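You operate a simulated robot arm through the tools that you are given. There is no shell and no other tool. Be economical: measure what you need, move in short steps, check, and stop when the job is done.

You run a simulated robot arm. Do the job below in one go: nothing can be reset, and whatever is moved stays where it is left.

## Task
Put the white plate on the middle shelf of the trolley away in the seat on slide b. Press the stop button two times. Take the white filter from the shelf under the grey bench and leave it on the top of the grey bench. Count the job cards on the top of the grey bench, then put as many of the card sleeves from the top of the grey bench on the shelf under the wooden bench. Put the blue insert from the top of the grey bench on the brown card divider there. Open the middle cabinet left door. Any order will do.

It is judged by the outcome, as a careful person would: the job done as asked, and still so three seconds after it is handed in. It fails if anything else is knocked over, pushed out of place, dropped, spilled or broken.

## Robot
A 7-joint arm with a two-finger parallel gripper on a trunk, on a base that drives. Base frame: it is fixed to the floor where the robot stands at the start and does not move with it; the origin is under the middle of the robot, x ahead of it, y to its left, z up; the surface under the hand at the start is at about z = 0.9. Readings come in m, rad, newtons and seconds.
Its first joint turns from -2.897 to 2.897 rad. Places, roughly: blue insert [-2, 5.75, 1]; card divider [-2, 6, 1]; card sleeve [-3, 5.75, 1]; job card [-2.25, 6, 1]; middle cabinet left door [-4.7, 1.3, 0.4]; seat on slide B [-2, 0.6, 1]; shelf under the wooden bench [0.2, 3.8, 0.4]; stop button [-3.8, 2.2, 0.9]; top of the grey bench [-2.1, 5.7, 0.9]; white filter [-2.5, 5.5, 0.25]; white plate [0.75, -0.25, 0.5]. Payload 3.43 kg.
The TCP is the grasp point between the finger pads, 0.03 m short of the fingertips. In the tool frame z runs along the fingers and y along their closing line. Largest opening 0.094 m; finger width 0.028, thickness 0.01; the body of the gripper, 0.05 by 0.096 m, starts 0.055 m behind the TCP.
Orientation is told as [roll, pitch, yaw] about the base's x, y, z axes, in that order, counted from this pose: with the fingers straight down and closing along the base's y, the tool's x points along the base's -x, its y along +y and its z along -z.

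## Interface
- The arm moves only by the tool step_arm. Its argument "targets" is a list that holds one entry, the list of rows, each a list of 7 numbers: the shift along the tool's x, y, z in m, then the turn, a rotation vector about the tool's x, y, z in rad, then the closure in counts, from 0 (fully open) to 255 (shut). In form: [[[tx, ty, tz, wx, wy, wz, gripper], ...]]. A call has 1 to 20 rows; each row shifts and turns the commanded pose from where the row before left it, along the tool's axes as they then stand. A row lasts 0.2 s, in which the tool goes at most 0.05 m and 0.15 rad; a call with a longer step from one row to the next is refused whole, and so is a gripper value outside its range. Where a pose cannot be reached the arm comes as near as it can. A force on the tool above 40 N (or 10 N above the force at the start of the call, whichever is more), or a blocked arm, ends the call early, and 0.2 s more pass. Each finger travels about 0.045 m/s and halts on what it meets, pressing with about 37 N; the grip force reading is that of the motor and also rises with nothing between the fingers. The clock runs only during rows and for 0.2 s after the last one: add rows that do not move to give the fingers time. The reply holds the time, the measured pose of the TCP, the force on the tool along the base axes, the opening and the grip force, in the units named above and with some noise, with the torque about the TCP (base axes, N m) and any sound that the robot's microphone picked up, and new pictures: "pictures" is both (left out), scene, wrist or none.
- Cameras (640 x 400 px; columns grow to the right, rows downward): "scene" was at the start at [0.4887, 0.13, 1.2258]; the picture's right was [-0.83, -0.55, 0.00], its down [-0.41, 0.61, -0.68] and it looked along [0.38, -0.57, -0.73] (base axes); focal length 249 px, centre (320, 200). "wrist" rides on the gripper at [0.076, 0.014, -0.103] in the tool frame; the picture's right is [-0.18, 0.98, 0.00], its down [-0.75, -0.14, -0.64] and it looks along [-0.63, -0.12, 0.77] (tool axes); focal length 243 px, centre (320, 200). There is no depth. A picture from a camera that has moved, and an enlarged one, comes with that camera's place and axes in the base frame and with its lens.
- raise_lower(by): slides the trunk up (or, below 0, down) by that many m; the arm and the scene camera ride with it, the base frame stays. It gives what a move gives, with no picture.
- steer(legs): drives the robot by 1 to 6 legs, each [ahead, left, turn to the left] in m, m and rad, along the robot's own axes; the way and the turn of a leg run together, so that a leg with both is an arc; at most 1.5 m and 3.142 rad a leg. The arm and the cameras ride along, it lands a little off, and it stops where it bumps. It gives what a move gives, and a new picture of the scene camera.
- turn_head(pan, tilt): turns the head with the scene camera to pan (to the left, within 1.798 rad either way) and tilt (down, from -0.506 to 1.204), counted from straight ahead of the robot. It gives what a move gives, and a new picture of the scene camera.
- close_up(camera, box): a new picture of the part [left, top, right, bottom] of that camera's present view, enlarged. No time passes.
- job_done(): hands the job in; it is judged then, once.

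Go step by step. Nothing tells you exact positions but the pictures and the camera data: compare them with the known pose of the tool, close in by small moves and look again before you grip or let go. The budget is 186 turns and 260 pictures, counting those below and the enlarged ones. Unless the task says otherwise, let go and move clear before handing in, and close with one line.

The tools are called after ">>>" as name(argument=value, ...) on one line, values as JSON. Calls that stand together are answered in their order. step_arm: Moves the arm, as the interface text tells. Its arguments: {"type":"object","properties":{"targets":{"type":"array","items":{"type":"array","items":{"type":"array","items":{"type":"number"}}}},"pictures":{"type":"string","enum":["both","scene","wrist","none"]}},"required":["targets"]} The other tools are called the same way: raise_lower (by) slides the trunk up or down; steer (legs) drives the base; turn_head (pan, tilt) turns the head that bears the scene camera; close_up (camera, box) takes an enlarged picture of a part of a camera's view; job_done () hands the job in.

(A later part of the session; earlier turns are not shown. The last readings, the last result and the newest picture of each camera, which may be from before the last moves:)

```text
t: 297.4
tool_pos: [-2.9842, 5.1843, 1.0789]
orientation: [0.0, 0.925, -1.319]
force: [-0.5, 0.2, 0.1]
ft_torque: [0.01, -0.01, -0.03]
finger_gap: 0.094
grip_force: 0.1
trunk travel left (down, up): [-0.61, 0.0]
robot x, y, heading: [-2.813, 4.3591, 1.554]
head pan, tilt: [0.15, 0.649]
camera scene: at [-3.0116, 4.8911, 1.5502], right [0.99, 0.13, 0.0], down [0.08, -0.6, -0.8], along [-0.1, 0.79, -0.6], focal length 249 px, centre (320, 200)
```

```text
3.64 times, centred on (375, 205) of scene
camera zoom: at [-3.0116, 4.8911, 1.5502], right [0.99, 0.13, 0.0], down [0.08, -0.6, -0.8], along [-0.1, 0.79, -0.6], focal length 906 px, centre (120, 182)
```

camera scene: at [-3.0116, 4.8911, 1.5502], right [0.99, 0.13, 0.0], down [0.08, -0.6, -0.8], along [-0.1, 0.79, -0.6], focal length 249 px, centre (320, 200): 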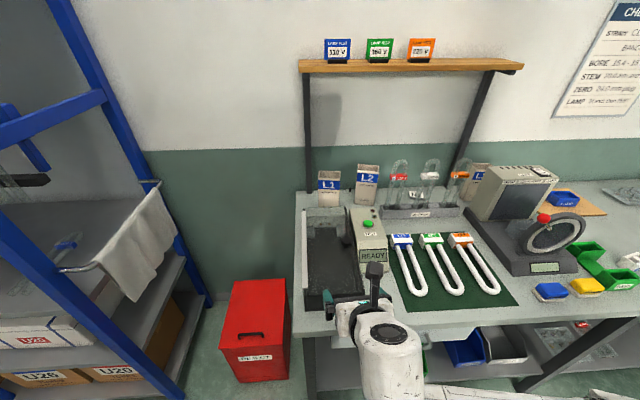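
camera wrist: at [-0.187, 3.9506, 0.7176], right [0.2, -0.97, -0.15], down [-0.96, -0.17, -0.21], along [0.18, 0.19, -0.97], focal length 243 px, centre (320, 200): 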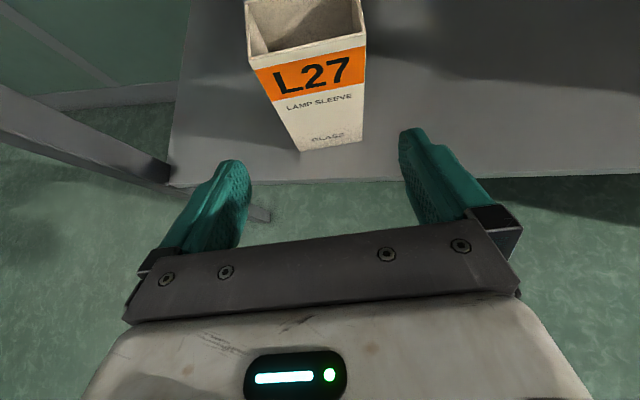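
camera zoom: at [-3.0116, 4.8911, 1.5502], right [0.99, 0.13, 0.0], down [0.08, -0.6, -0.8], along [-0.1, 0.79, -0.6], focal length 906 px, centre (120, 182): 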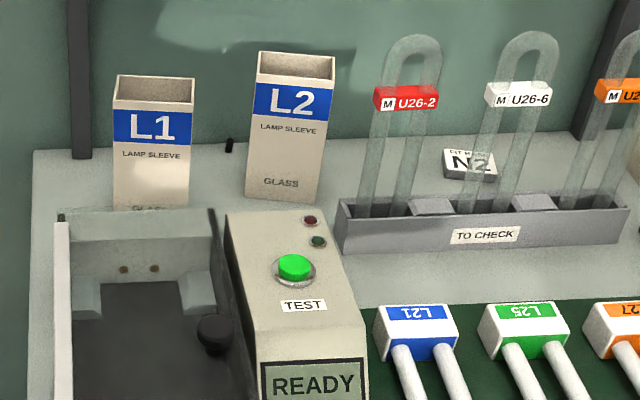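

L1 (centre ≈(-3.083,5.75), yaw ≈0.19) has more room than L2, so I take L1. I steepen the tool and drive in.

>>> step_arm(targets=[[[0, 0, 0, -0.048, 0, 0.036, 0], [0, 0, 0, 0, -0.11, 0, 0], [0, 0, 0, 0, -0.11, 0, 0], [0, 0, 0, 0, 0, 0, 0]]], pictures="none")

>>> steer(legs=[[0.36, 0.08, 0]])

>>> step_arm(targets=[[[0, 0, 0, 0, 0, 0, 0]]], pictures="wrist")

```text
t: 298.4
tool_pos: [-2.9842, 5.185, 1.0801]
orientation: [-0.002, 0.702, -1.38]
force: [0.0, -0.4, 0.1]
ft_torque: [-0.02, -0.01, 0.01]
finger_gap: 0.094
grip_force: 0.1
trunk travel left (down, up): [-0.61, 0.0]
robot x, y, heading: [-2.8125, 4.3578, 1.553]
head pan, tilt: [0.15, 0.649]
```

```text
t: 300.8
tool_pos: [-3.0561, 5.5433, 1.0799]
orientation: [-0.003, 0.704, -1.38]
force: [-0.1, 0.2, 0.4]
ft_torque: [0.0, -0.02, -0.01]
finger_gap: 0.0939
grip_force: 0.0
trunk travel left (down, up): [-0.61, 0.0]
robot x, y, heading: [-2.8883, 4.7172, 1.545]
head pan, tilt: [0.15, 0.649]
camera scene: at [-3.084, 5.2496, 1.5502], right [0.99, 0.13, 0.0], down [0.08, -0.6, -0.8], along [-0.1, 0.79, -0.6], focal length 249 px, centre (320, 200)
```

scene: 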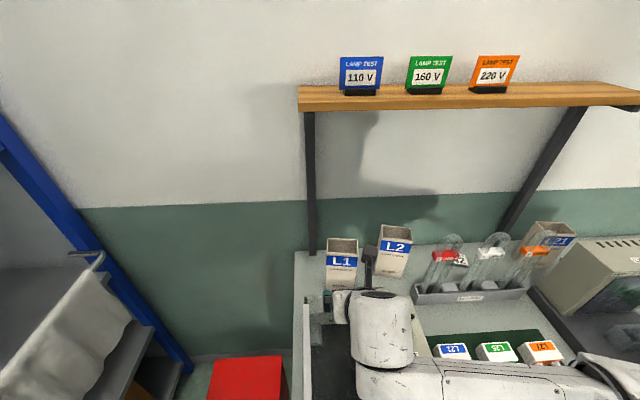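

```text
t: 301.2
tool_pos: [-3.057, 5.5442, 1.0801]
orientation: [-0.002, 0.704, -1.38]
force: [0.2, -0.4, 0.5]
ft_torque: [0.0, -0.03, 0.02]
finger_gap: 0.0938
grip_force: 0.1
trunk travel left (down, up): [-0.61, 0.0]
robot x, y, heading: [-2.8905, 4.716, 1.55]
head pan, tilt: [0.15, 0.649]
camera wrist: at [-3.0396, 5.5364, 1.2076], right [0.99, 0.05, -0.12], down [0.05, -1.0, 0.0], along [-0.12, -0.01, -0.99], focal length 243 px, centre (320, 200)
```

wrist: 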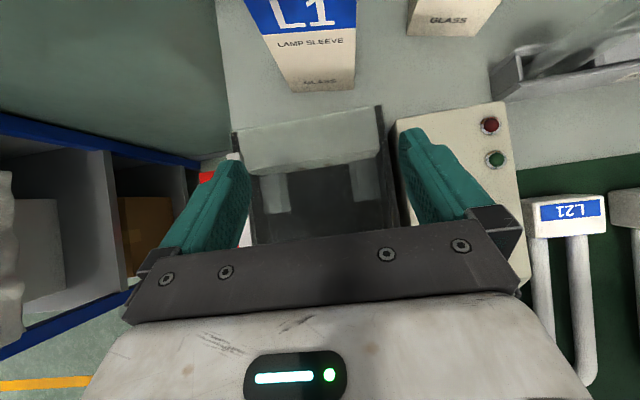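

>>> close_up(camera="wrist", box=[200, 0, 440, 150])

>>> close_up(camera="scene", box=[300, 210, 440, 310])

```text
2.67 times, centred on (320, 75) of wrist
camera zoom: at [-3.0396, 5.5364, 1.2076], right [0.99, 0.05, -0.12], down [0.05, -1.0, 0.0], along [-0.12, -0.01, -0.99], focal length 647 px, centre (320, 533)
```

zoom: 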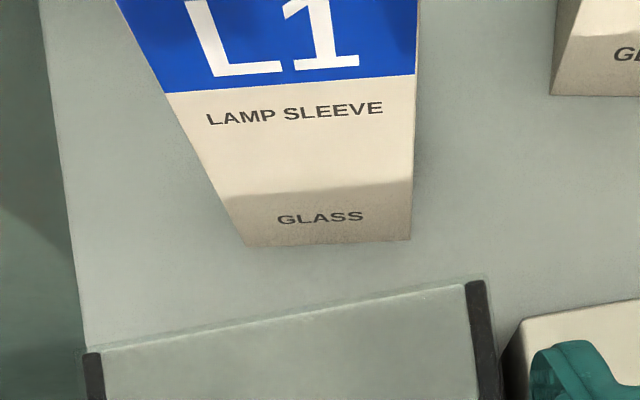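

```text
4.00 times, centred on (370, 260) of scene
camera zoom: at [-3.084, 5.2496, 1.5502], right [0.99, 0.13, 0.0], down [0.08, -0.6, -0.8], along [-0.1, 0.79, -0.6], focal length 996 px, centre (120, -40)
```

zoom: 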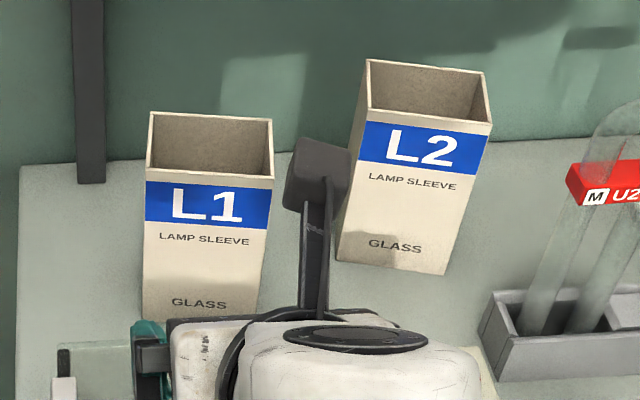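

>>> step_arm(targets=[[[0, 0, 0, -0.084, 0, 0.099, 0], [0.0026, -0.0067, 0.0448, 0, 0, 0, 0], [0.0026, -0.0067, 0.0448, 0, 0, 0, 0], [0, 0, 0, 0, 0, 0, 0]]], pictures="wrist")

```text
t: 302.2
tool_pos: [-3.0725, 5.6067, 1.0155]
orientation: [-0.002, 0.704, -1.508]
force: [0.0, -0.2, 0.2]
ft_torque: [0.0, 0.0, 0.01]
finger_gap: 0.0938
grip_force: 0.0
trunk travel left (down, up): [-0.61, 0.0]
robot x, y, heading: [-2.8905, 4.7139, 1.551]
head pan, tilt: [0.15, 0.649]
camera wrist: at [-3.0569, 5.5974, 1.1444], right [0.99, -0.08, -0.12], down [-0.08, -1.0, 0.0], along [-0.12, 0.01, -0.99], focal length 243 px, centre (320, 200)
```

wrist: 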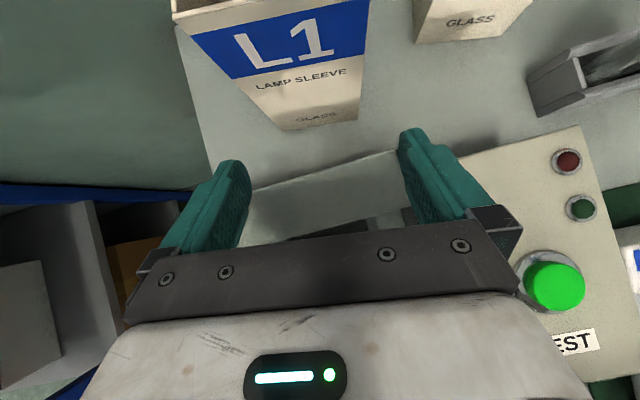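

>>> step_arm(targets=[[[0.0191, -0.001, 0.0162, 0, 0, 0, 0], [0.0191, 0, 0.0162, 0, 0, 0, 0], [0, 0, 0, 0, 0, 0, 0]]], pictures="wrist")

```text
t: 303.0
tool_pos: [-3.0791, 5.6556, 1.0163]
orientation: [-0.001, 0.703, -1.509]
force: [-0.4, -0.5, -0.1]
ft_torque: [-0.03, 0.03, 0.01]
finger_gap: 0.0941
grip_force: 0.1
trunk travel left (down, up): [-0.61, 0.0]
robot x, y, heading: [-2.8872, 4.7164, 1.55]
head pan, tilt: [0.15, 0.649]
camera wrist: at [-3.0625, 5.6471, 1.1437], right [0.99, -0.08, -0.12], down [-0.08, -1.0, 0.0], along [-0.12, 0.01, -0.99], focal length 243 px, centre (320, 200)
```

wrist: 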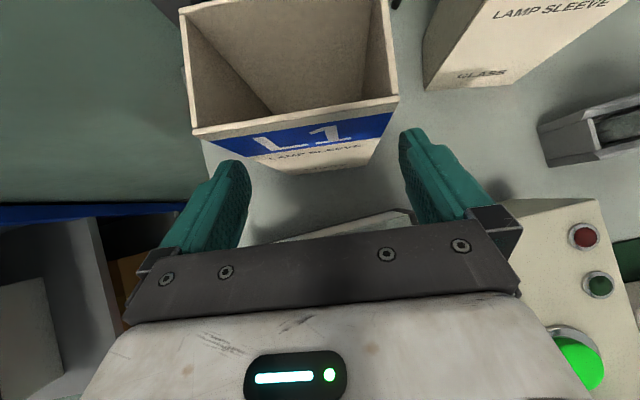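

>>> step_arm(targets=[[[0.021, -0.0025, 0.0178, -0.013, 0, 0.015, 0], [0.021, 0, 0.0178, 0, 0, 0, 0], [0, 0, 0, 0, 0, 0, 0]]], pictures="wrist")

```text
t: 303.8
tool_pos: [-3.0823, 5.708, 1.0162]
orientation: [-0.001, 0.704, -1.532]
force: [-0.4, 0.1, 0.5]
ft_torque: [0.01, -0.01, -0.02]
finger_gap: 0.0941
grip_force: 0.0
trunk travel left (down, up): [-0.61, 0.0]
robot x, y, heading: [-2.8891, 4.7151, 1.548]
head pan, tilt: [0.15, 0.649]
camera wrist: at [-3.0666, 5.6996, 1.144], right [0.99, -0.1, -0.12], down [-0.1, -0.99, 0.0], along [-0.12, 0.01, -0.99], focal length 243 px, centre (320, 200)
```

wrist: 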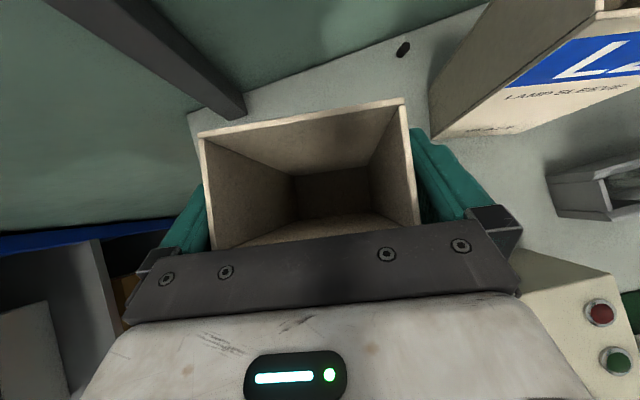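

>>> step_arm(targets=[[[0, 0, 0, 0, 0, 0, 255], [0, 0, 0, 0, 0, 0, 255], [0, 0, 0, 0, 0, 0, 255], [0.0129, 0, -0.0153, 0, 0, 0, 255], [0.0258, 0, -0.0305, 0, 0, 0, 255], [0.0258, 0, -0.0305, 0, 0, 0, 255], [0.0258, 0, -0.0305, 0, 0, 0, 255], [0, 0, 0, 0, 0, 0, 255]]], pictures="wrist")

```text
t: 305.6
tool_pos: [-3.081, 5.7077, 1.1547]
orientation: [0.001, 0.702, -1.529]
force: [-0.7, 0.4, -0.9]
ft_torque: [0.01, 0.01, 0.01]
finger_gap: 0.0876
grip_force: 36.9
trunk travel left (down, up): [-0.61, 0.0]
robot x, y, heading: [-2.8906, 4.7149, 1.55]
head pan, tilt: [0.15, 0.649]
camera wrist: at [-3.0653, 5.699, 1.2828], right [0.99, -0.1, -0.12], down [-0.1, -0.99, 0.0], along [-0.12, 0.01, -0.99], focal length 243 px, centre (320, 200)
```

wrist: 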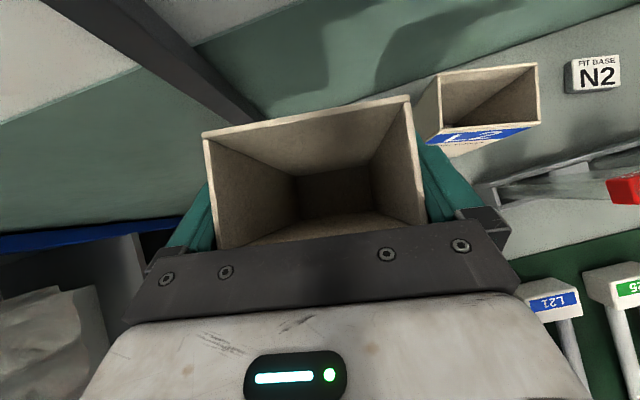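

>>> steer(legs=[[-0.6, 0, 0], [0, -1.25, 0], [0, 0, -1.5]])

>>> raise_lower(by=-0.4)

>>> raise_lower(by=-0.14)

```text
t: 318.5
tool_pos: [-0.6789, 4.3662, 1.154]
orientation: [0.0, 0.703, -3.024]
force: [0.1, 0.0, 0.0]
ft_torque: [-0.02, -0.01, 0.01]
finger_gap: 0.0878
grip_force: 36.8
trunk travel left (down, up): [-0.61, 0.0]
robot x, y, heading: [-1.6584, 4.1022, 0.057]
head pan, tilt: [0.15, 0.649]
camera scene: at [-1.1357, 4.3374, 1.5501], right [0.21, -0.98, 0.0], down [-0.59, -0.12, -0.8], along [0.78, 0.16, -0.6], focal length 249 px, centre (320, 200)
```

scene: 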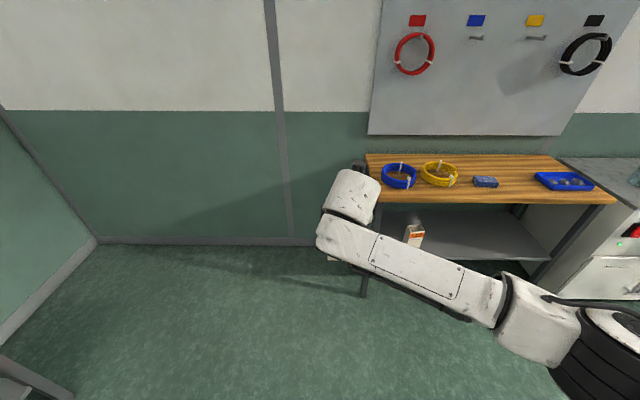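

```text
t: 322.4
tool_pos: [-0.6798, 4.3668, 0.7542]
orientation: [0.0, 0.703, -3.022]
force: [-0.2, -0.9, -0.8]
ft_torque: [-0.03, 0.01, 0.03]
finger_gap: 0.0876
grip_force: 37.1
trunk travel left (down, up): [-0.21, 0.4]
robot x, y, heading: [-1.6524, 4.0991, 0.055]
head pan, tilt: [0.15, 0.649]
```

```text
t: 324.0
tool_pos: [-0.6787, 4.3668, 0.614]
orientation: [0.001, 0.703, -3.024]
force: [0.4, 0.2, 0.2]
ft_torque: [-0.02, 0.03, 0.04]
finger_gap: 0.0876
grip_force: 37.2
trunk travel left (down, up): [-0.07, 0.54]
robot x, y, heading: [-1.6549, 4.0995, 0.062]
head pan, tilt: [0.15, 0.649]
```

>>> steer(legs=[[0, -0.59, 0], [0.4, 0, 0]])

>>> step_arm(targets=[[[0, 0, 0, 0, 0, 0, 255]]], pictures="wrist")

```text
t: 329.4
tool_pos: [-0.246, 3.7952, 0.6136]
orientation: [-0.001, 0.704, -3.03]
force: [-0.3, 0.3, -0.5]
ft_torque: [0.02, 0.0, 0.01]
finger_gap: 0.0878
grip_force: 37.1
trunk travel left (down, up): [-0.07, 0.54]
robot x, y, heading: [-1.2213, 3.5369, 0.05]
head pan, tilt: [0.15, 0.649]
camera scene: at [-0.7028, 3.7695, 1.0101], right [0.2, -0.98, 0.0], down [-0.59, -0.12, -0.8], along [0.78, 0.16, -0.6], focal length 249 px, centre (320, 200)
```

scene: 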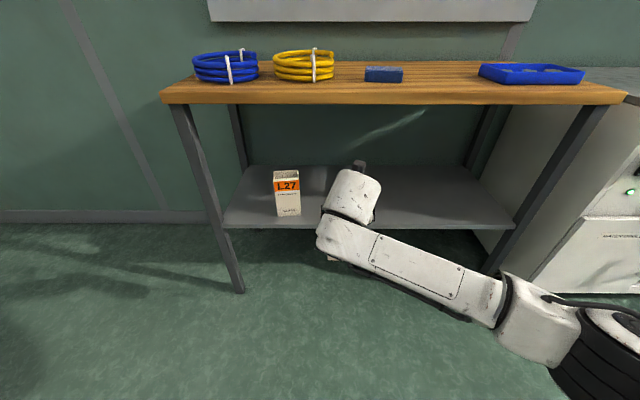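

```text
t: 329.8
tool_pos: [-0.2469, 3.7952, 0.6148]
orientation: [0.0, 0.703, -3.03]
force: [0.1, -0.6, -1.0]
ft_torque: [0.0, 0.01, 0.0]
finger_gap: 0.088
grip_force: 37.0
trunk travel left (down, up): [-0.07, 0.54]
robot x, y, heading: [-1.2237, 3.5313, 0.048]
head pan, tilt: [0.15, 0.649]
camera wrist: at [-0.2515, 3.7788, 0.7423], right [-0.03, -0.99, -0.12], down [-1.0, 0.03, 0.0], along [0.0, 0.12, -0.99], focal length 243 px, centre (320, 200)
```

wrist: 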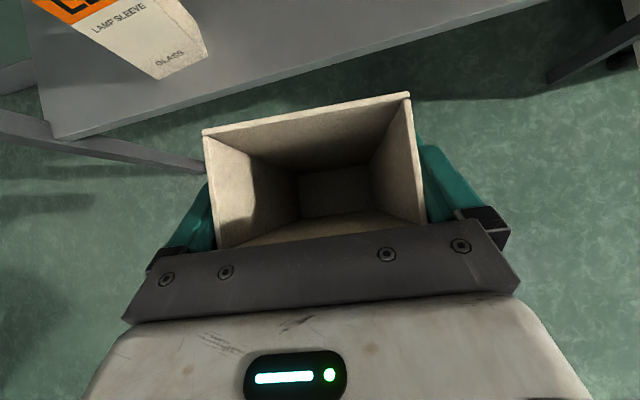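

>>> raise_lower(by=-0.035)

>>> steer(legs=[[0.2, 0, 0]])

>>> step_arm(targets=[[[0, 0, 0, 0, 0, 0, 255]]], pictures="wrist")

```text
t: 330.6
tool_pos: [-0.2462, 3.7957, 0.5797]
orientation: [-0.001, 0.703, -3.03]
force: [0.0, 0.9, -0.8]
ft_torque: [-0.01, 0.02, 0.02]
finger_gap: 0.0875
grip_force: 36.7
trunk travel left (down, up): [-0.035, 0.575]
robot x, y, heading: [-1.2219, 3.5338, 0.045]
head pan, tilt: [0.15, 0.649]
```

```text
t: 332.2
tool_pos: [-0.044, 3.8096, 0.5791]
orientation: [-0.001, 0.705, -3.026]
force: [1.0, 0.0, -0.9]
ft_torque: [0.0, -0.02, 0.0]
finger_gap: 0.0876
grip_force: 37.7
trunk travel left (down, up): [-0.035, 0.575]
robot x, y, heading: [-1.0173, 3.5463, 0.056]
head pan, tilt: [0.15, 0.649]
camera scene: at [-0.5013, 3.7822, 0.9751], right [0.2, -0.98, 0.0], down [-0.59, -0.12, -0.8], along [0.78, 0.16, -0.6], focal length 249 px, centre (320, 200)
```

scene: 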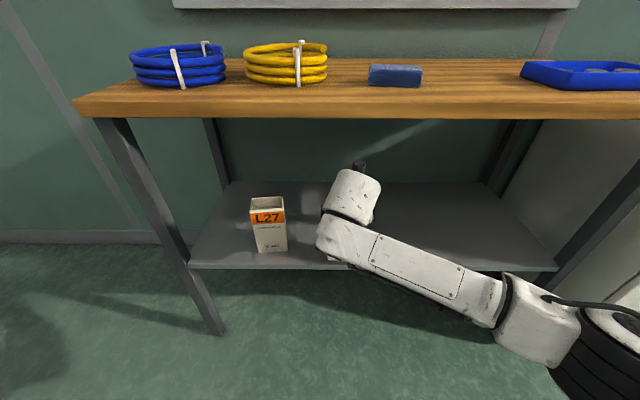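

```text
t: 332.6
tool_pos: [-0.045, 3.8089, 0.5784]
orientation: [-0.001, 0.703, -3.026]
force: [0.5, 0.4, -0.4]
ft_torque: [0.01, 0.05, 0.0]
finger_gap: 0.0877
grip_force: 37.5
trunk travel left (down, up): [-0.035, 0.575]
robot x, y, heading: [-1.018, 3.5412, 0.052]
head pan, tilt: [0.15, 0.649]
camera wrist: at [-0.05, 3.7936, 0.7073], right [-0.03, -0.99, -0.12], down [-1.0, 0.03, 0.0], along [0.0, 0.12, -0.99], focal length 243 px, centre (320, 200)
```

wrist: 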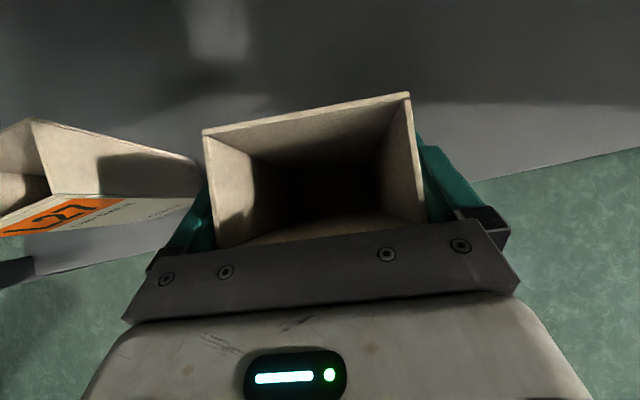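

>>> step_arm(targets=[[[-0.0085, 0, 0.01, 0, 0, 0, 255], [0, 0, 0, 0, 0, 0, 255]]], pictures="none")

>>> steer(legs=[[0.07, 0, 0]])

>>> step_arm(targets=[[[-0.0026, 0, 0.0031, 0, 0, 0, 255], [-0.0026, 0, 0.0031, 0, 0, 0, 255], [0, 0, 0, 0, 0, 0, 255]]], pictures="wrist")

```text
t: 333.2
tool_pos: [-0.0447, 3.8106, 0.5646]
orientation: [-0.002, 0.702, -3.026]
force: [-0.6, -0.2, 0.0]
ft_torque: [-0.03, 0.01, 0.04]
finger_gap: 0.0876
grip_force: 36.9
trunk travel left (down, up): [-0.035, 0.575]
robot x, y, heading: [-1.0199, 3.5434, 0.054]
head pan, tilt: [0.15, 0.649]
```

```text
t: 334.2
tool_pos: [0.0257, 3.8149, 0.5658]
orientation: [0.001, 0.702, -3.025]
force: [-0.1, 0.4, -0.7]
ft_torque: [0.0, -0.03, 0.03]
finger_gap: 0.0876
grip_force: 37.1
trunk travel left (down, up): [-0.035, 0.575]
robot x, y, heading: [-0.95, 3.5453, 0.052]
head pan, tilt: [0.15, 0.649]
camera scene: at [-0.4306, 3.7863, 0.9751], right [0.2, -0.98, 0.0], down [-0.59, -0.12, -0.8], along [0.78, 0.16, -0.6], focal length 249 px, centre (320, 200)
```

scene: 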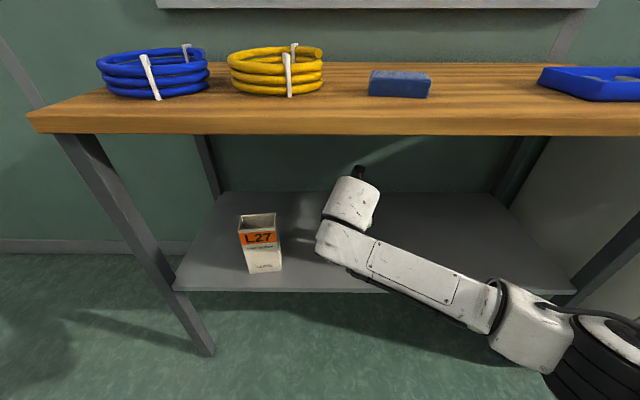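

```text
t: 335.1
tool_pos: [0.0263, 3.8154, 0.5569]
orientation: [0.001, 0.702, -3.024]
force: [-0.4, -0.7, -0.5]
ft_torque: [0.01, 0.01, 0.01]
finger_gap: 0.0877
grip_force: 36.8
trunk travel left (down, up): [-0.035, 0.575]
robot x, y, heading: [-0.9496, 3.5455, 0.055]
head pan, tilt: [0.15, 0.649]
camera wrist: at [0.0217, 3.7985, 0.6864], right [-0.03, -0.99, -0.12], down [-1.0, 0.03, 0.0], along [0.0, 0.12, -0.99], focal length 243 px, centre (320, 200)
```

wrist: 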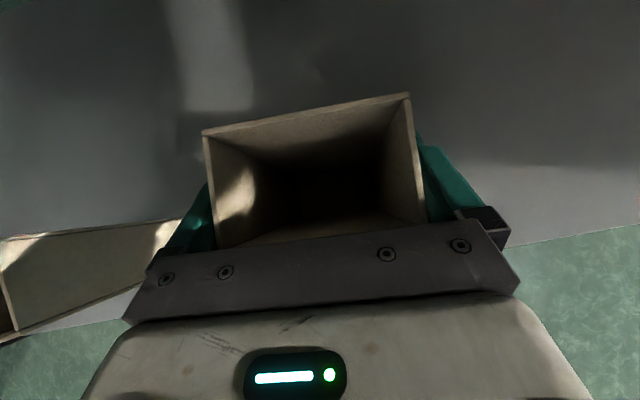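

Well inside the shelf edge. I lower to contact, then release.

>>> step_arm(targets=[[[-0.0019, 0, 0.0023, 0, 0, 0, 255], [-0.0019, 0, 0.0023, 0, 0, 0, 255], [-0.0019, 0, 0.0023, 0, 0, 0, 255], [0, 0, 0, 0, 0, 0, 255]]], pictures="none")

```text
t: 336.1
tool_pos: [0.0271, 3.8148, 0.5552]
orientation: [-0.002, 0.711, -3.026]
force: [-4.9, -0.7, 37.1]
ft_torque: [-0.37, 0.73, 0.07]
finger_gap: 0.0877
grip_force: 37.4
trunk travel left (down, up): [-0.035, 0.575]
robot x, y, heading: [-0.948, 3.5472, 0.051]
head pan, tilt: [0.15, 0.649]
```

>>> step_arm(targets=[[[0.0039, 0, -0.0046, 0, 0, 0, 255], [0, 0, 0, 0, 0, 0, 0], [0, 0, 0, 0, 0, 0, 0], [0, 0, 0, 0, 0, 0, 0], [-0.0153, 0, -0.0129, 0, 0, 0, 0], [-0.0305, 0, -0.0258, 0, 0, 0, 0], [-0.0305, 0, -0.0258, 0, 0, 0, 0], [-0.0305, 0, -0.0258, 0, 0, 0, 0]]], pictures="wrist")

```text
t: 337.9
tool_pos: [-0.1128, 3.7972, 0.5556]
orientation: [-0.001, 0.704, -3.026]
force: [0.1, 0.4, -0.1]
ft_torque: [-0.01, -0.01, -0.01]
finger_gap: 0.0943
grip_force: 0.2
trunk travel left (down, up): [-0.035, 0.575]
robot x, y, heading: [-0.947, 3.5527, 0.059]
head pan, tilt: [0.15, 0.649]
camera wrist: at [-0.1175, 3.7797, 0.6835], right [-0.03, -0.99, -0.12], down [-1.0, 0.03, 0.0], along [0.0, 0.12, -0.99], focal length 243 px, centre (320, 200)
```

wrist: 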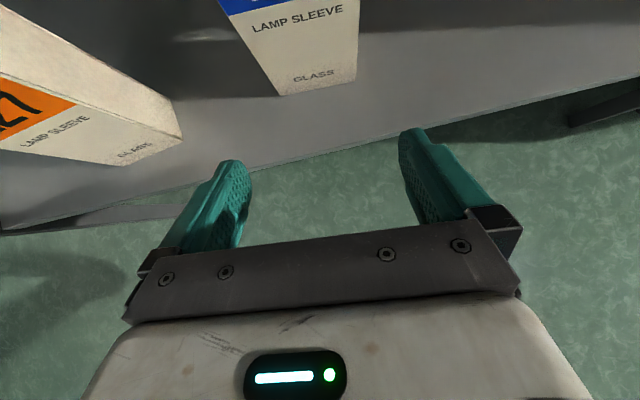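

Both sleeves stand on the shelf. Now toward the stop button; I back out, raise, turn to face -x and look.

>>> steer(legs=[[-0.5, 0, 0], [0, 0, 1.55], [0, 0, 1.53]])

>>> raise_lower(by=0.4)

>>> turn_head(pan=0.25, tilt=0.25)

```text
t: 348.4
tool_pos: [-2.2937, 3.3116, 0.5558]
orientation: [0.0, 0.703, 0.075]
force: [-0.5, -0.7, 0.5]
ft_torque: [-0.02, 0.02, -0.03]
finger_gap: 0.094
grip_force: 0.0
trunk travel left (down, up): [-0.035, 0.575]
robot x, y, heading: [-1.4451, 3.5267, -3.129]
head pan, tilt: [0.15, 0.649]
camera scene: at [-1.9714, 3.3112, 0.9752], right [-0.16, 0.99, 0.0], down [0.6, 0.1, -0.8], along [-0.79, -0.13, -0.6], focal length 249 px, centre (320, 200)
```

scene: 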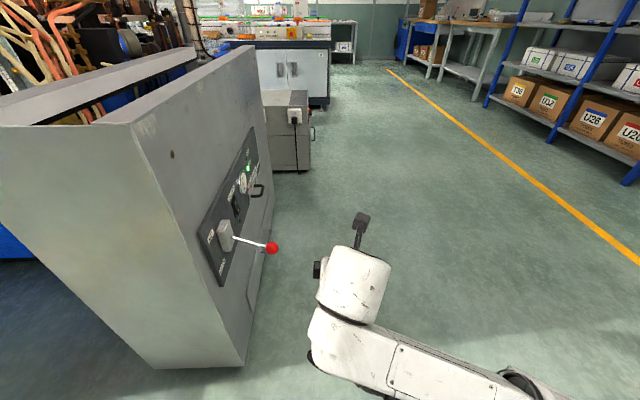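

```text
t: 352.2
tool_pos: [-2.2956, 3.3115, 0.9555]
orientation: [0.0, 0.704, 0.075]
force: [1.3, 0.2, -0.7]
ft_torque: [-0.06, -0.02, -0.04]
finger_gap: 0.094
grip_force: 0.1
trunk travel left (down, up): [-0.435, 0.175]
robot x, y, heading: [-1.4465, 3.5279, -3.129]
head pan, tilt: [0.15, 0.649]
```

```text
t: 353.1
tool_pos: [-2.2951, 3.3117, 0.9541]
orientation: [0.001, 0.703, 0.076]
force: [0.1, 0.7, -1.0]
ft_torque: [0.0, 0.0, -0.03]
finger_gap: 0.0942
grip_force: 0.0
trunk travel left (down, up): [-0.435, 0.175]
robot x, y, heading: [-1.4495, 3.5236, -3.127]
head pan, tilt: [0.25, 0.25]
camera scene: at [-1.976, 3.3011, 1.4116], right [-0.26, 0.97, 0.0], down [0.24, 0.06, -0.97], along [-0.94, -0.25, -0.25], focal length 249 px, centre (320, 200)
```

scene: 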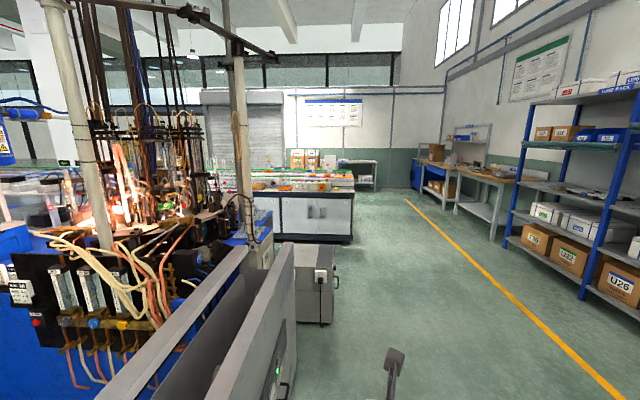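

>>> steer(legs=[[0, -0.35, 0], [1.5, 0, 0]])

>>> turn_head(pan=0.9, tilt=0.35)

```text
t: 362.4
tool_pos: [-3.8213, 3.7098, 0.9544]
orientation: [0.0, 0.704, 0.035]
force: [0.0, 0.5, -0.2]
ft_torque: [0.0, -0.04, 0.0]
finger_gap: 0.0939
grip_force: 0.1
trunk travel left (down, up): [-0.435, 0.175]
robot x, y, heading: [-2.9668, 3.8894, 3.113]
head pan, tilt: [0.25, 0.25]
camera scene: at [-3.5031, 3.686, 1.4117], right [-0.22, 0.98, 0.0], down [0.24, 0.05, -0.97], along [-0.95, -0.21, -0.25], focal length 249 px, centre (320, 200)
```

scene: 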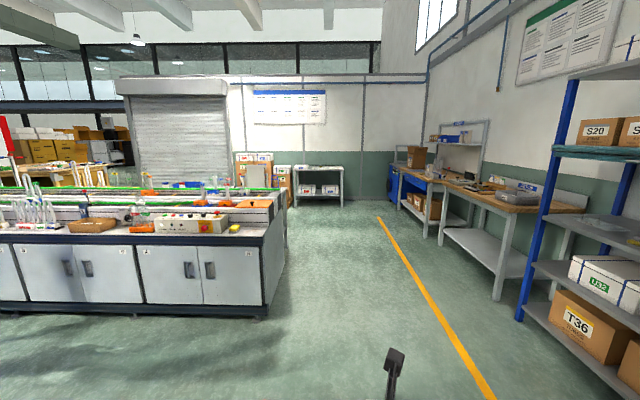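

```text
t: 363.4
tool_pos: [-3.8199, 3.7089, 0.9548]
orientation: [0.0, 0.703, 0.036]
force: [-0.4, -0.3, 0.1]
ft_torque: [-0.01, -0.02, -0.05]
finger_gap: 0.0939
grip_force: 0.1
trunk travel left (down, up): [-0.435, 0.175]
robot x, y, heading: [-2.9686, 3.8901, 3.11]
head pan, tilt: [0.901, 0.351]
camera scene: at [-3.4719, 3.6353, 1.4022], right [-0.77, 0.64, 0.0], down [0.22, 0.26, -0.94], along [-0.6, -0.72, -0.34], focal length 249 px, centre (320, 200)
```

scene: 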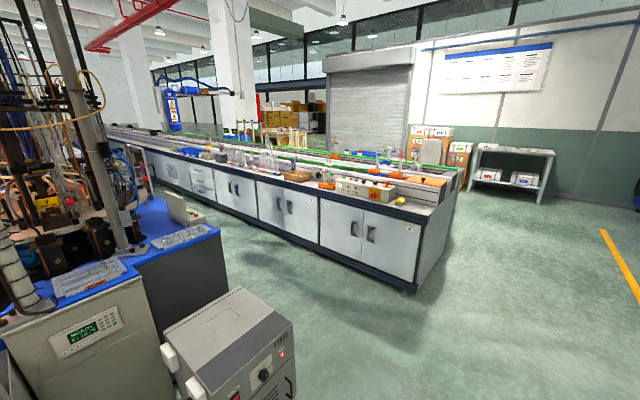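

>>> close_up(camera="scene", box=[130, 170, 250, 270])

>>> close_up(camera="scene", box=[190, 160, 430, 290])

```text
4.00 times, centred on (190, 220) of scene
camera zoom: at [-3.4719, 3.6353, 1.4022], right [-0.77, 0.64, 0.0], down [0.22, 0.26, -0.94], along [-0.6, -0.72, -0.34], focal length 996 px, centre (840, 120)
```

zoom: 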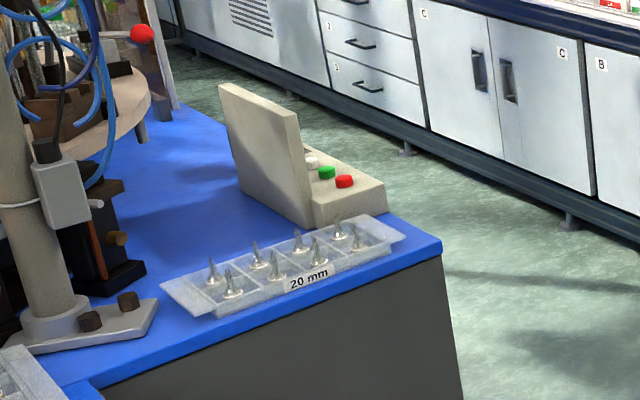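

```text
2.67 times, centred on (310, 225) of scene
camera zoom: at [-3.4719, 3.6353, 1.4022], right [-0.77, 0.64, 0.0], down [0.22, 0.26, -0.94], along [-0.6, -0.72, -0.34], focal length 664 px, centre (347, 133)
```

zoom: 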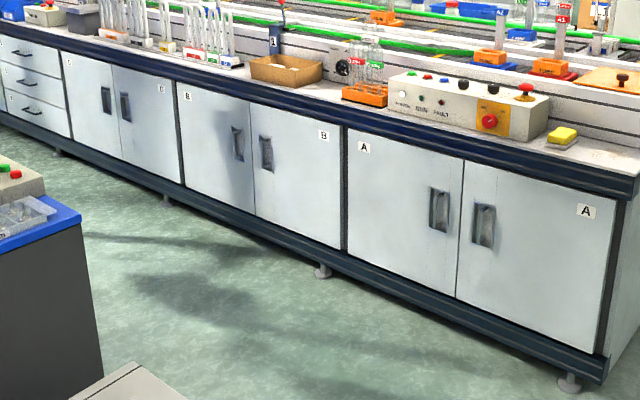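

The stop button should be the red one on the small box on the blue table, near (-3.71,2.42,0.93). The middle cabinet is B. I drive into the aisle's north end, facing -y.

>>> steer(legs=[[1.15, 0, 0], [0, 0, 1.57]])

>>> turn_head(pan=0.2, tilt=0.55)

>>> close_up(camera="scene", box=[250, 130, 410, 250])

```text
t: 373.1
tool_pos: [-3.9471, 3.0549, 0.9549]
orientation: [-0.001, 0.703, 1.594]
force: [-0.1, -0.3, 0.2]
ft_torque: [0.05, 0.04, 0.01]
finger_gap: 0.0939
grip_force: 0.1
trunk travel left (down, up): [-0.435, 0.175]
robot x, y, heading: [-4.1153, 3.9148, -1.614]
head pan, tilt: [0.901, 0.351]
camera scene: at [-3.8659, 3.4023, 1.4022], right [-0.65, -0.76, 0.0], down [-0.26, 0.22, -0.94], along [0.71, -0.61, -0.34], focal length 249 px, centre (320, 200)
```

scene: 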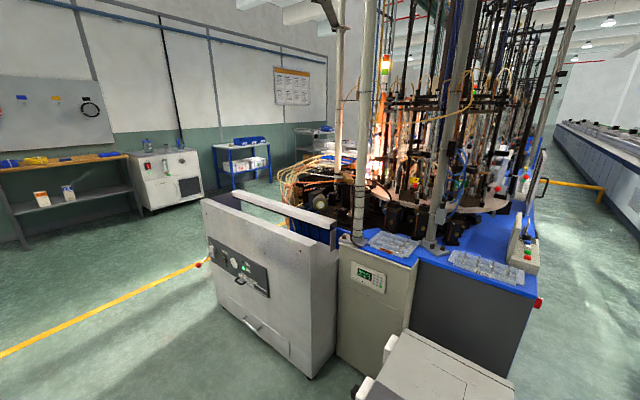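

```text
t: 374.1
tool_pos: [-3.9478, 3.0539, 0.9541]
orientation: [0.001, 0.705, 1.591]
force: [0.2, -0.2, -1.4]
ft_torque: [-0.02, 0.0, -0.03]
finger_gap: 0.094
grip_force: 0.0
trunk travel left (down, up): [-0.435, 0.175]
robot x, y, heading: [-4.115, 3.9138, -1.611]
head pan, tilt: [0.201, 0.55]
camera scene: at [-3.922, 3.3744, 1.384], right [-0.99, -0.16, 0.0], down [-0.08, 0.52, -0.85], along [0.14, -0.84, -0.52], focal length 249 px, centre (320, 200)
```

scene: 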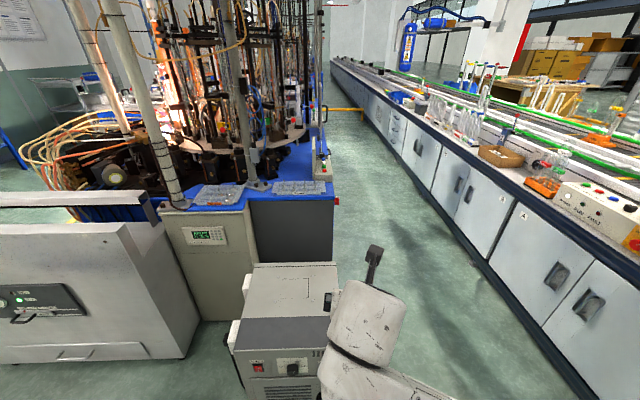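

```text
3.33 times, centred on (330, 190) of scene
camera zoom: at [-3.922, 3.3744, 1.384], right [-0.99, -0.16, 0.0], down [-0.08, 0.52, -0.85], along [0.14, -0.84, -0.52], focal length 830 px, centre (287, 233)
```

zoom: 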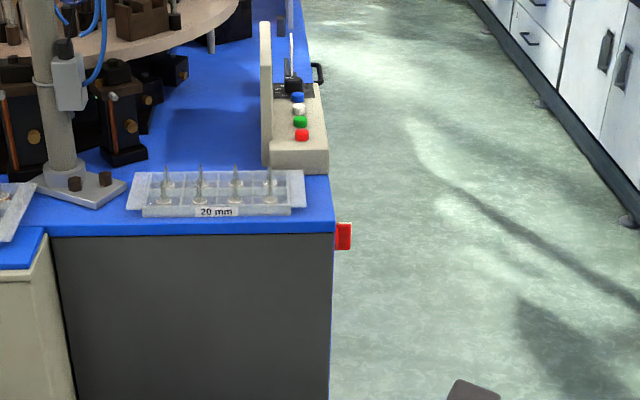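

>>> steer(legs=[[0, -0.24, 0], [0.75, 0, 0.02]])

>>> turn_head(pan=0.75, tilt=0.7)

>>> close_up(camera="scene", box=[250, 130, 410, 250])

```text
t: 379.6
tool_pos: [-4.1997, 2.3146, 0.9549]
orientation: [-0.001, 0.704, 1.609]
force: [-1.1, -0.3, 0.4]
ft_torque: [0.02, 0.0, 0.01]
finger_gap: 0.0936
grip_force: 0.0
trunk travel left (down, up): [-0.435, 0.175]
robot x, y, heading: [-4.3821, 3.1701, -1.599]
head pan, tilt: [0.201, 0.55]
camera scene: at [-4.1798, 2.6343, 1.384], right [-0.98, -0.18, 0.0], down [-0.09, 0.51, -0.85], along [0.15, -0.84, -0.52], focal length 249 px, centre (320, 200)
```

scene: 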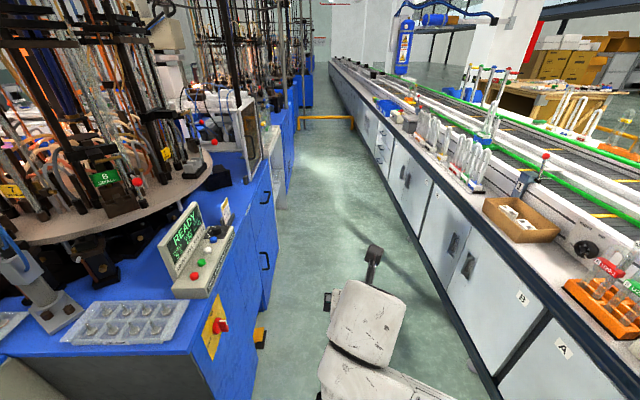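

```text
t: 380.6
tool_pos: [-4.1992, 2.3142, 0.9555]
orientation: [-0.001, 0.703, 1.61]
force: [0.0, 0.3, 0.2]
ft_torque: [-0.02, 0.02, 0.01]
finger_gap: 0.0943
grip_force: 0.0
trunk travel left (down, up): [-0.435, 0.175]
robot x, y, heading: [-4.3811, 3.1652, -1.599]
head pan, tilt: [0.75, 0.7]
camera scene: at [-4.1392, 2.6591, 1.3708], right [-0.75, -0.66, 0.0], down [-0.43, 0.48, -0.77], along [0.51, -0.57, -0.64], focal length 249 px, centre (320, 200)
```

scene: 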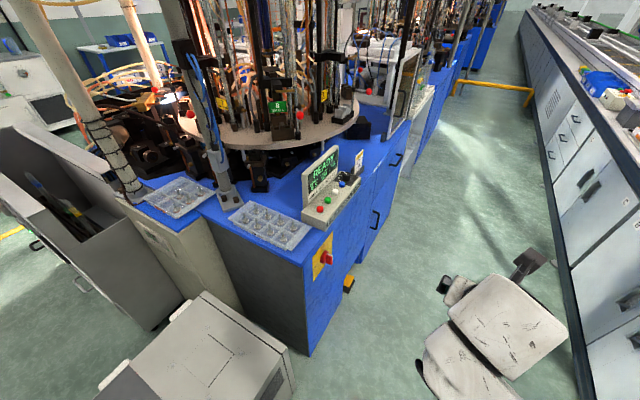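

```text
3.33 times, centred on (330, 190) of scene
camera zoom: at [-4.1392, 2.6591, 1.3708], right [-0.75, -0.66, 0.0], down [-0.43, 0.48, -0.77], along [0.51, -0.57, -0.64], focal length 830 px, centre (287, 233)
```

zoom: 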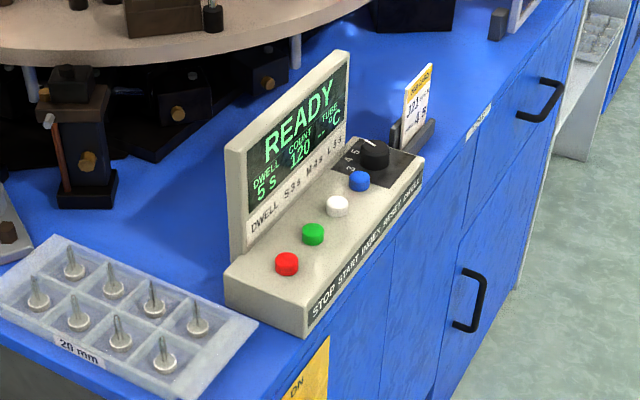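

The panel labels confirm: the red button is STOP, at ≈(-3.756,2.231,0.855). I drive closer, make the tool vertical, turned with its camera to the aisle, fingers shut.

>>> steer(legs=[[0.36, 0, 0]])

>>> step_arm(targets=[[[-0.02, 0, -0.024, 0, -0.14, 0, 255], [0.01, 0, -0.03, 0, -0.14, 0, 255], [0, 0, -0.03, 0, -0.14, 0, 255], [0, 0, 0, 0, -0.14, 0, 255], [0, 0, 0, 0, -0.144, 0, 255], [0, 0, 0, 0, 0, 0.144, 255], [0, 0, 0, 0, 0, 0.144, 255], [0, 0, 0, 0, 0, 0.144, 255], [0, 0, 0, 0, 0, 0.144, 255], [0, 0, 0, 0, 0, 0.144, 255], [0, 0, 0, 0, 0, 0.144, 255], [0, 0, 0, 0, 0, 0.144, 255], [0, 0, 0, 0, 0, 0.144, 255], [0, 0, 0, 0, 0, 0.144, 255], [0, 0, 0, 0, 0, 0.141, 255], [0, 0, 0, 0, 0, 0, 255]]], pictures="scene")

```text
t: 382.9
tool_pos: [-4.2071, 1.9516, 0.9546]
orientation: [-0.001, 0.704, 1.612]
force: [0.0, -0.3, 0.4]
ft_torque: [-0.01, 0.03, 0.01]
finger_gap: 0.094
grip_force: 0.1
trunk travel left (down, up): [-0.435, 0.175]
robot x, y, heading: [-4.3911, 2.8056, -1.593]
head pan, tilt: [0.75, 0.7]
camera scene: at [-4.1458, 2.2972, 1.3709], right [-0.75, -0.67, 0.0], down [-0.43, 0.48, -0.76], along [0.51, -0.57, -0.64], focal length 249 px, centre (320, 200)
```

scene: 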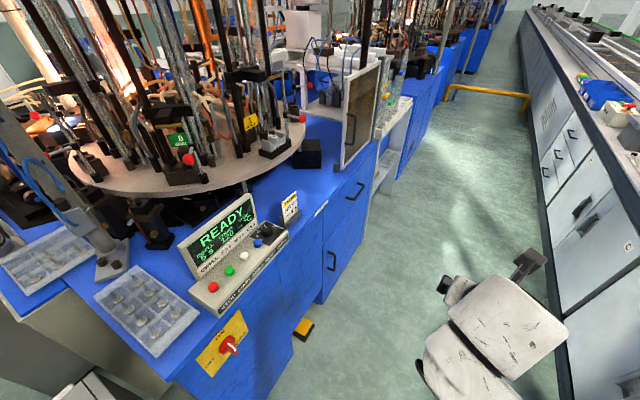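

```text
t: 386.3
tool_pos: [-4.2097, 2.0033, 1.0172]
orientation: [0.0, 0.002, 0.174]
force: [0.6, -0.1, 0.6]
ft_torque: [-0.02, 0.02, -0.02]
finger_gap: 0.0001
grip_force: 33.5
trunk travel left (down, up): [-0.435, 0.175]
robot x, y, heading: [-4.3924, 2.8071, -1.594]
head pan, tilt: [0.75, 0.7]
camera scene: at [-4.1458, 2.2971, 1.3708], right [-0.75, -0.67, 0.0], down [-0.43, 0.48, -0.76], along [0.51, -0.57, -0.64], focal length 249 px, centre (320, 200)
```

scene: 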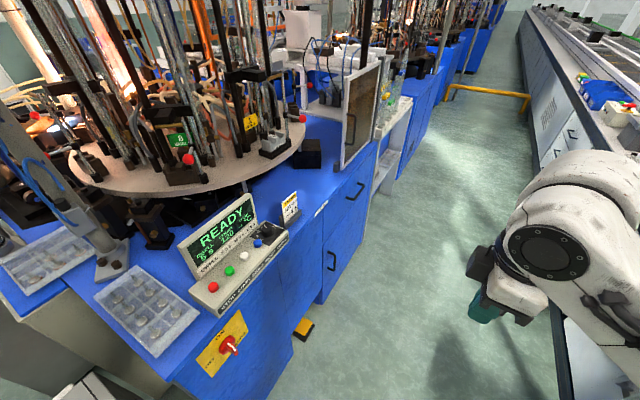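

>>> step_arm(targets=[[[-0.0442, 0.0134, -0.002, 0, 0, 0, 255], [-0.0442, 0.0134, -0.002, 0, 0, 0, 255], [-0.0442, 0.0134, -0.002, 0, 0, 0, 255], [-0.0442, 0.0134, -0.002, 0, 0, 0, 255], [-0.0442, 0.0134, -0.002, 0, 0, 0, 255], [-0.0442, 0.0134, 0, 0, 0, 0, 255], [-0.0442, 0.0134, 0, 0, 0, 0, 255], [-0.0442, 0.0134, 0, 0, 0, 0, 255], [-0.0442, 0.0134, 0, 0, 0, 0, 255], [-0.0442, 0.0134, 0, 0, 0, 0, 255], [0, 0, 0, 0, 0, 0, 255]]], pictures="both")

```text
t: 388.7
tool_pos: [-3.7964, 2.2132, 1.0273]
orientation: [0.001, 0.0, 0.177]
force: [0.2, 0.1, -1.1]
ft_torque: [0.03, 0.01, 0.0]
finger_gap: 0.0
grip_force: 33.0
trunk travel left (down, up): [-0.435, 0.175]
robot x, y, heading: [-4.3889, 2.8065, -1.596]
head pan, tilt: [0.75, 0.7]
camera scene: at [-4.1454, 2.2973, 1.3708], right [-0.75, -0.67, 0.0], down [-0.43, 0.48, -0.76], along [0.51, -0.57, -0.64], focal length 249 px, centre (320, 200)
camera wrist: at [-3.8727, 2.2124, 1.13], right [0.01, 1.0, 0.0], down [0.77, -0.01, 0.64], along [0.64, -0.01, -0.77], focal length 243 px, centre (320, 200)
```

scene: 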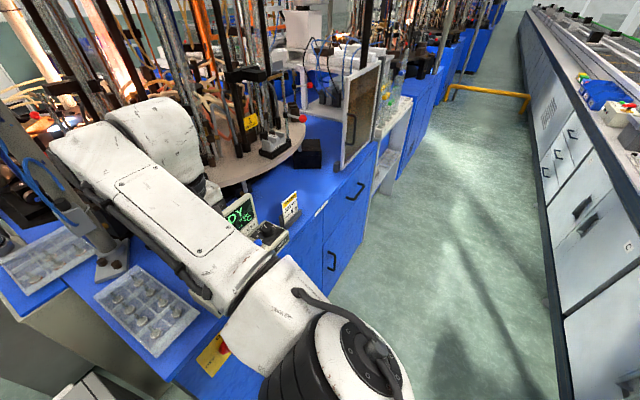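
wrist: 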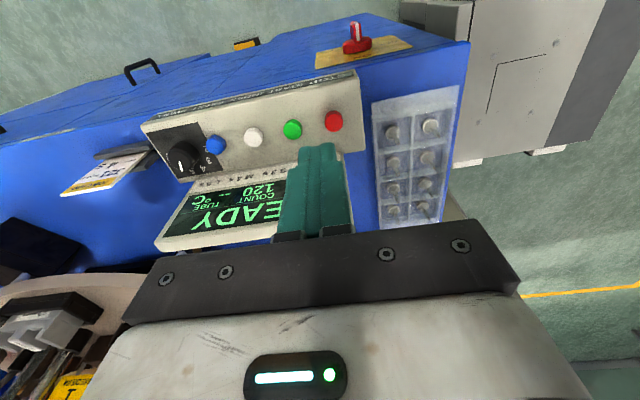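

>>> step_arm(targets=[[[-0.0383, 0.0094, 0, 0, 0, 0, 255], [0, 0, 0.04, 0, 0, 0, 255], [0, 0, 0.04, 0, 0, 0, 255], [0, 0, 0.03, 0, 0, 0, 255], [0, 0, 0, 0, 0, 0, 255]]], pictures="wrist")

```text
t: 389.9
tool_pos: [-3.7591, 2.2263, 0.9167]
orientation: [0.0, -0.002, 0.175]
force: [0.8, 0.1, 0.1]
ft_torque: [0.0, -0.01, 0.01]
finger_gap: 0.0
grip_force: 32.8
trunk travel left (down, up): [-0.435, 0.175]
robot x, y, heading: [-4.3866, 2.8024, -1.59]
head pan, tilt: [0.75, 0.7]
camera wrist: at [-3.8345, 2.2262, 1.0209], right [0.01, 1.0, 0.0], down [0.77, -0.01, 0.64], along [0.64, -0.01, -0.77], focal length 243 px, centre (320, 200)
```

wrist: 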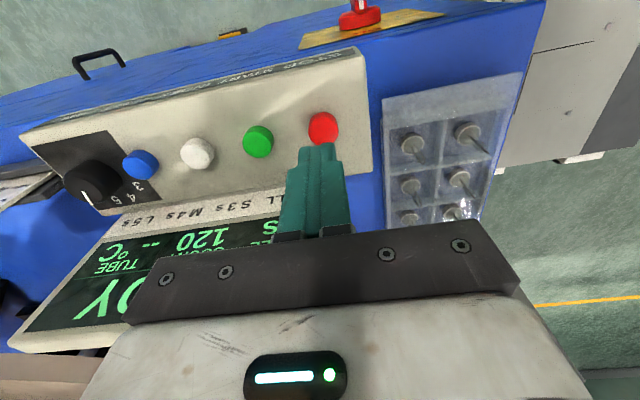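

>>> step_arm(targets=[[[0.005, 0, 0.01, 0, 0, 0, 255], [0, 0, 0.008, 0, 0, 0, 255], [0, 0, 0.006, 0, 0, 0, 255], [0, 0, 0.004, 0, 0, 0, 255], [0, 0, 0.003, 0, 0, 0, 255], [0, 0, 0.002, 0, 0, 0, 255]]], pictures="wrist")

```text
t: 391.3
tool_pos: [-3.7642, 2.2255, 0.8857]
orientation: [-0.001, -0.001, 0.175]
force: [-1.3, 0.0, 1.8]
ft_torque: [-0.01, 0.03, 0.01]
finger_gap: 0.0002
grip_force: 33.0
trunk travel left (down, up): [-0.435, 0.175]
robot x, y, heading: [-4.3944, 2.8061, -1.593]
head pan, tilt: [0.75, 0.7]
camera wrist: at [-3.8412, 2.2258, 0.9896], right [0.01, 1.0, 0.0], down [0.77, -0.01, 0.64], along [0.64, -0.01, -0.77], focal length 243 px, centre (320, 200)
```

wrist: 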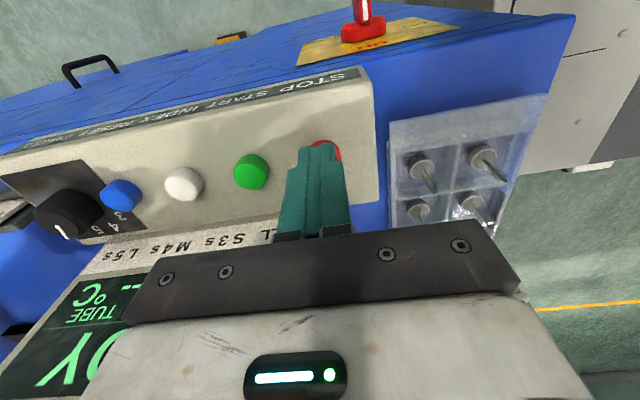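

>>> step_arm(targets=[[[0, 0, 0.002, 0, 0, 0, 255], [0, 0, 0.002, 0, 0, 0, 255], [0, 0, 0.002, 0, 0, 0, 255]]], pictures="none")

```text
t: 392.1
tool_pos: [-3.7642, 2.2278, 0.8813]
orientation: [-0.001, -0.001, 0.177]
force: [-5.3, 2.2, 12.6]
ft_torque: [0.12, 0.11, 0.0]
finger_gap: 0.0
grip_force: 33.3
trunk travel left (down, up): [-0.435, 0.175]
robot x, y, heading: [-4.3918, 2.8056, -1.596]
head pan, tilt: [0.75, 0.7]
heard: click
```

Click: first press. I lift off clear and press once more.

>>> step_arm(targets=[[[0, 0, -0.012, 0, 0, 0, 255], [0, 0, -0.012, 0, 0, 0, 255], [0, 0, 0, 0, 0, 0, 255], [0, 0, 0, 0, 0, 0, 255]]], pictures="wrist")

```text
t: 393.1
tool_pos: [-3.7651, 2.2286, 0.9042]
orientation: [0.0, 0.0, 0.175]
force: [-0.7, -0.1, -0.3]
ft_torque: [-0.03, 0.01, -0.01]
finger_gap: 0.0003
grip_force: 33.2
trunk travel left (down, up): [-0.435, 0.175]
robot x, y, heading: [-4.3937, 2.8052, -1.592]
head pan, tilt: [0.75, 0.7]
camera wrist: at [-3.8412, 2.2269, 1.0068], right [0.01, 1.0, 0.0], down [0.77, -0.01, 0.64], along [0.64, -0.01, -0.77], focal length 243 px, centre (320, 200)
```

wrist: 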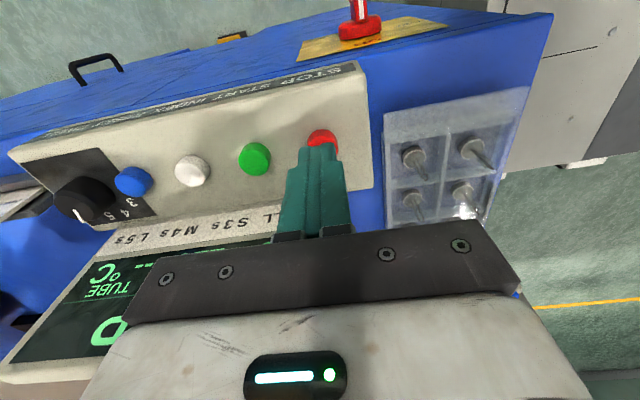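

>>> step_arm(targets=[[[0, 0, 0.012, 0, 0, 0, 255], [0, 0, 0.006, 0, 0, 0, 255], [0, 0, 0.002, 0, 0, 0, 255], [0, 0, 0.002, 0, 0, 0, 255], [0, 0, 0.002, 0, 0, 0, 255]]], pictures="none")

```text
t: 394.3
tool_pos: [-3.7639, 2.2274, 0.8814]
orientation: [-0.002, -0.001, 0.176]
force: [-2.4, 0.6, 9.0]
ft_torque: [0.03, 0.01, -0.01]
finger_gap: 0.0
grip_force: 33.2
trunk travel left (down, up): [-0.435, 0.175]
robot x, y, heading: [-4.3887, 2.8043, -1.597]
head pan, tilt: [0.75, 0.7]
heard: click
```

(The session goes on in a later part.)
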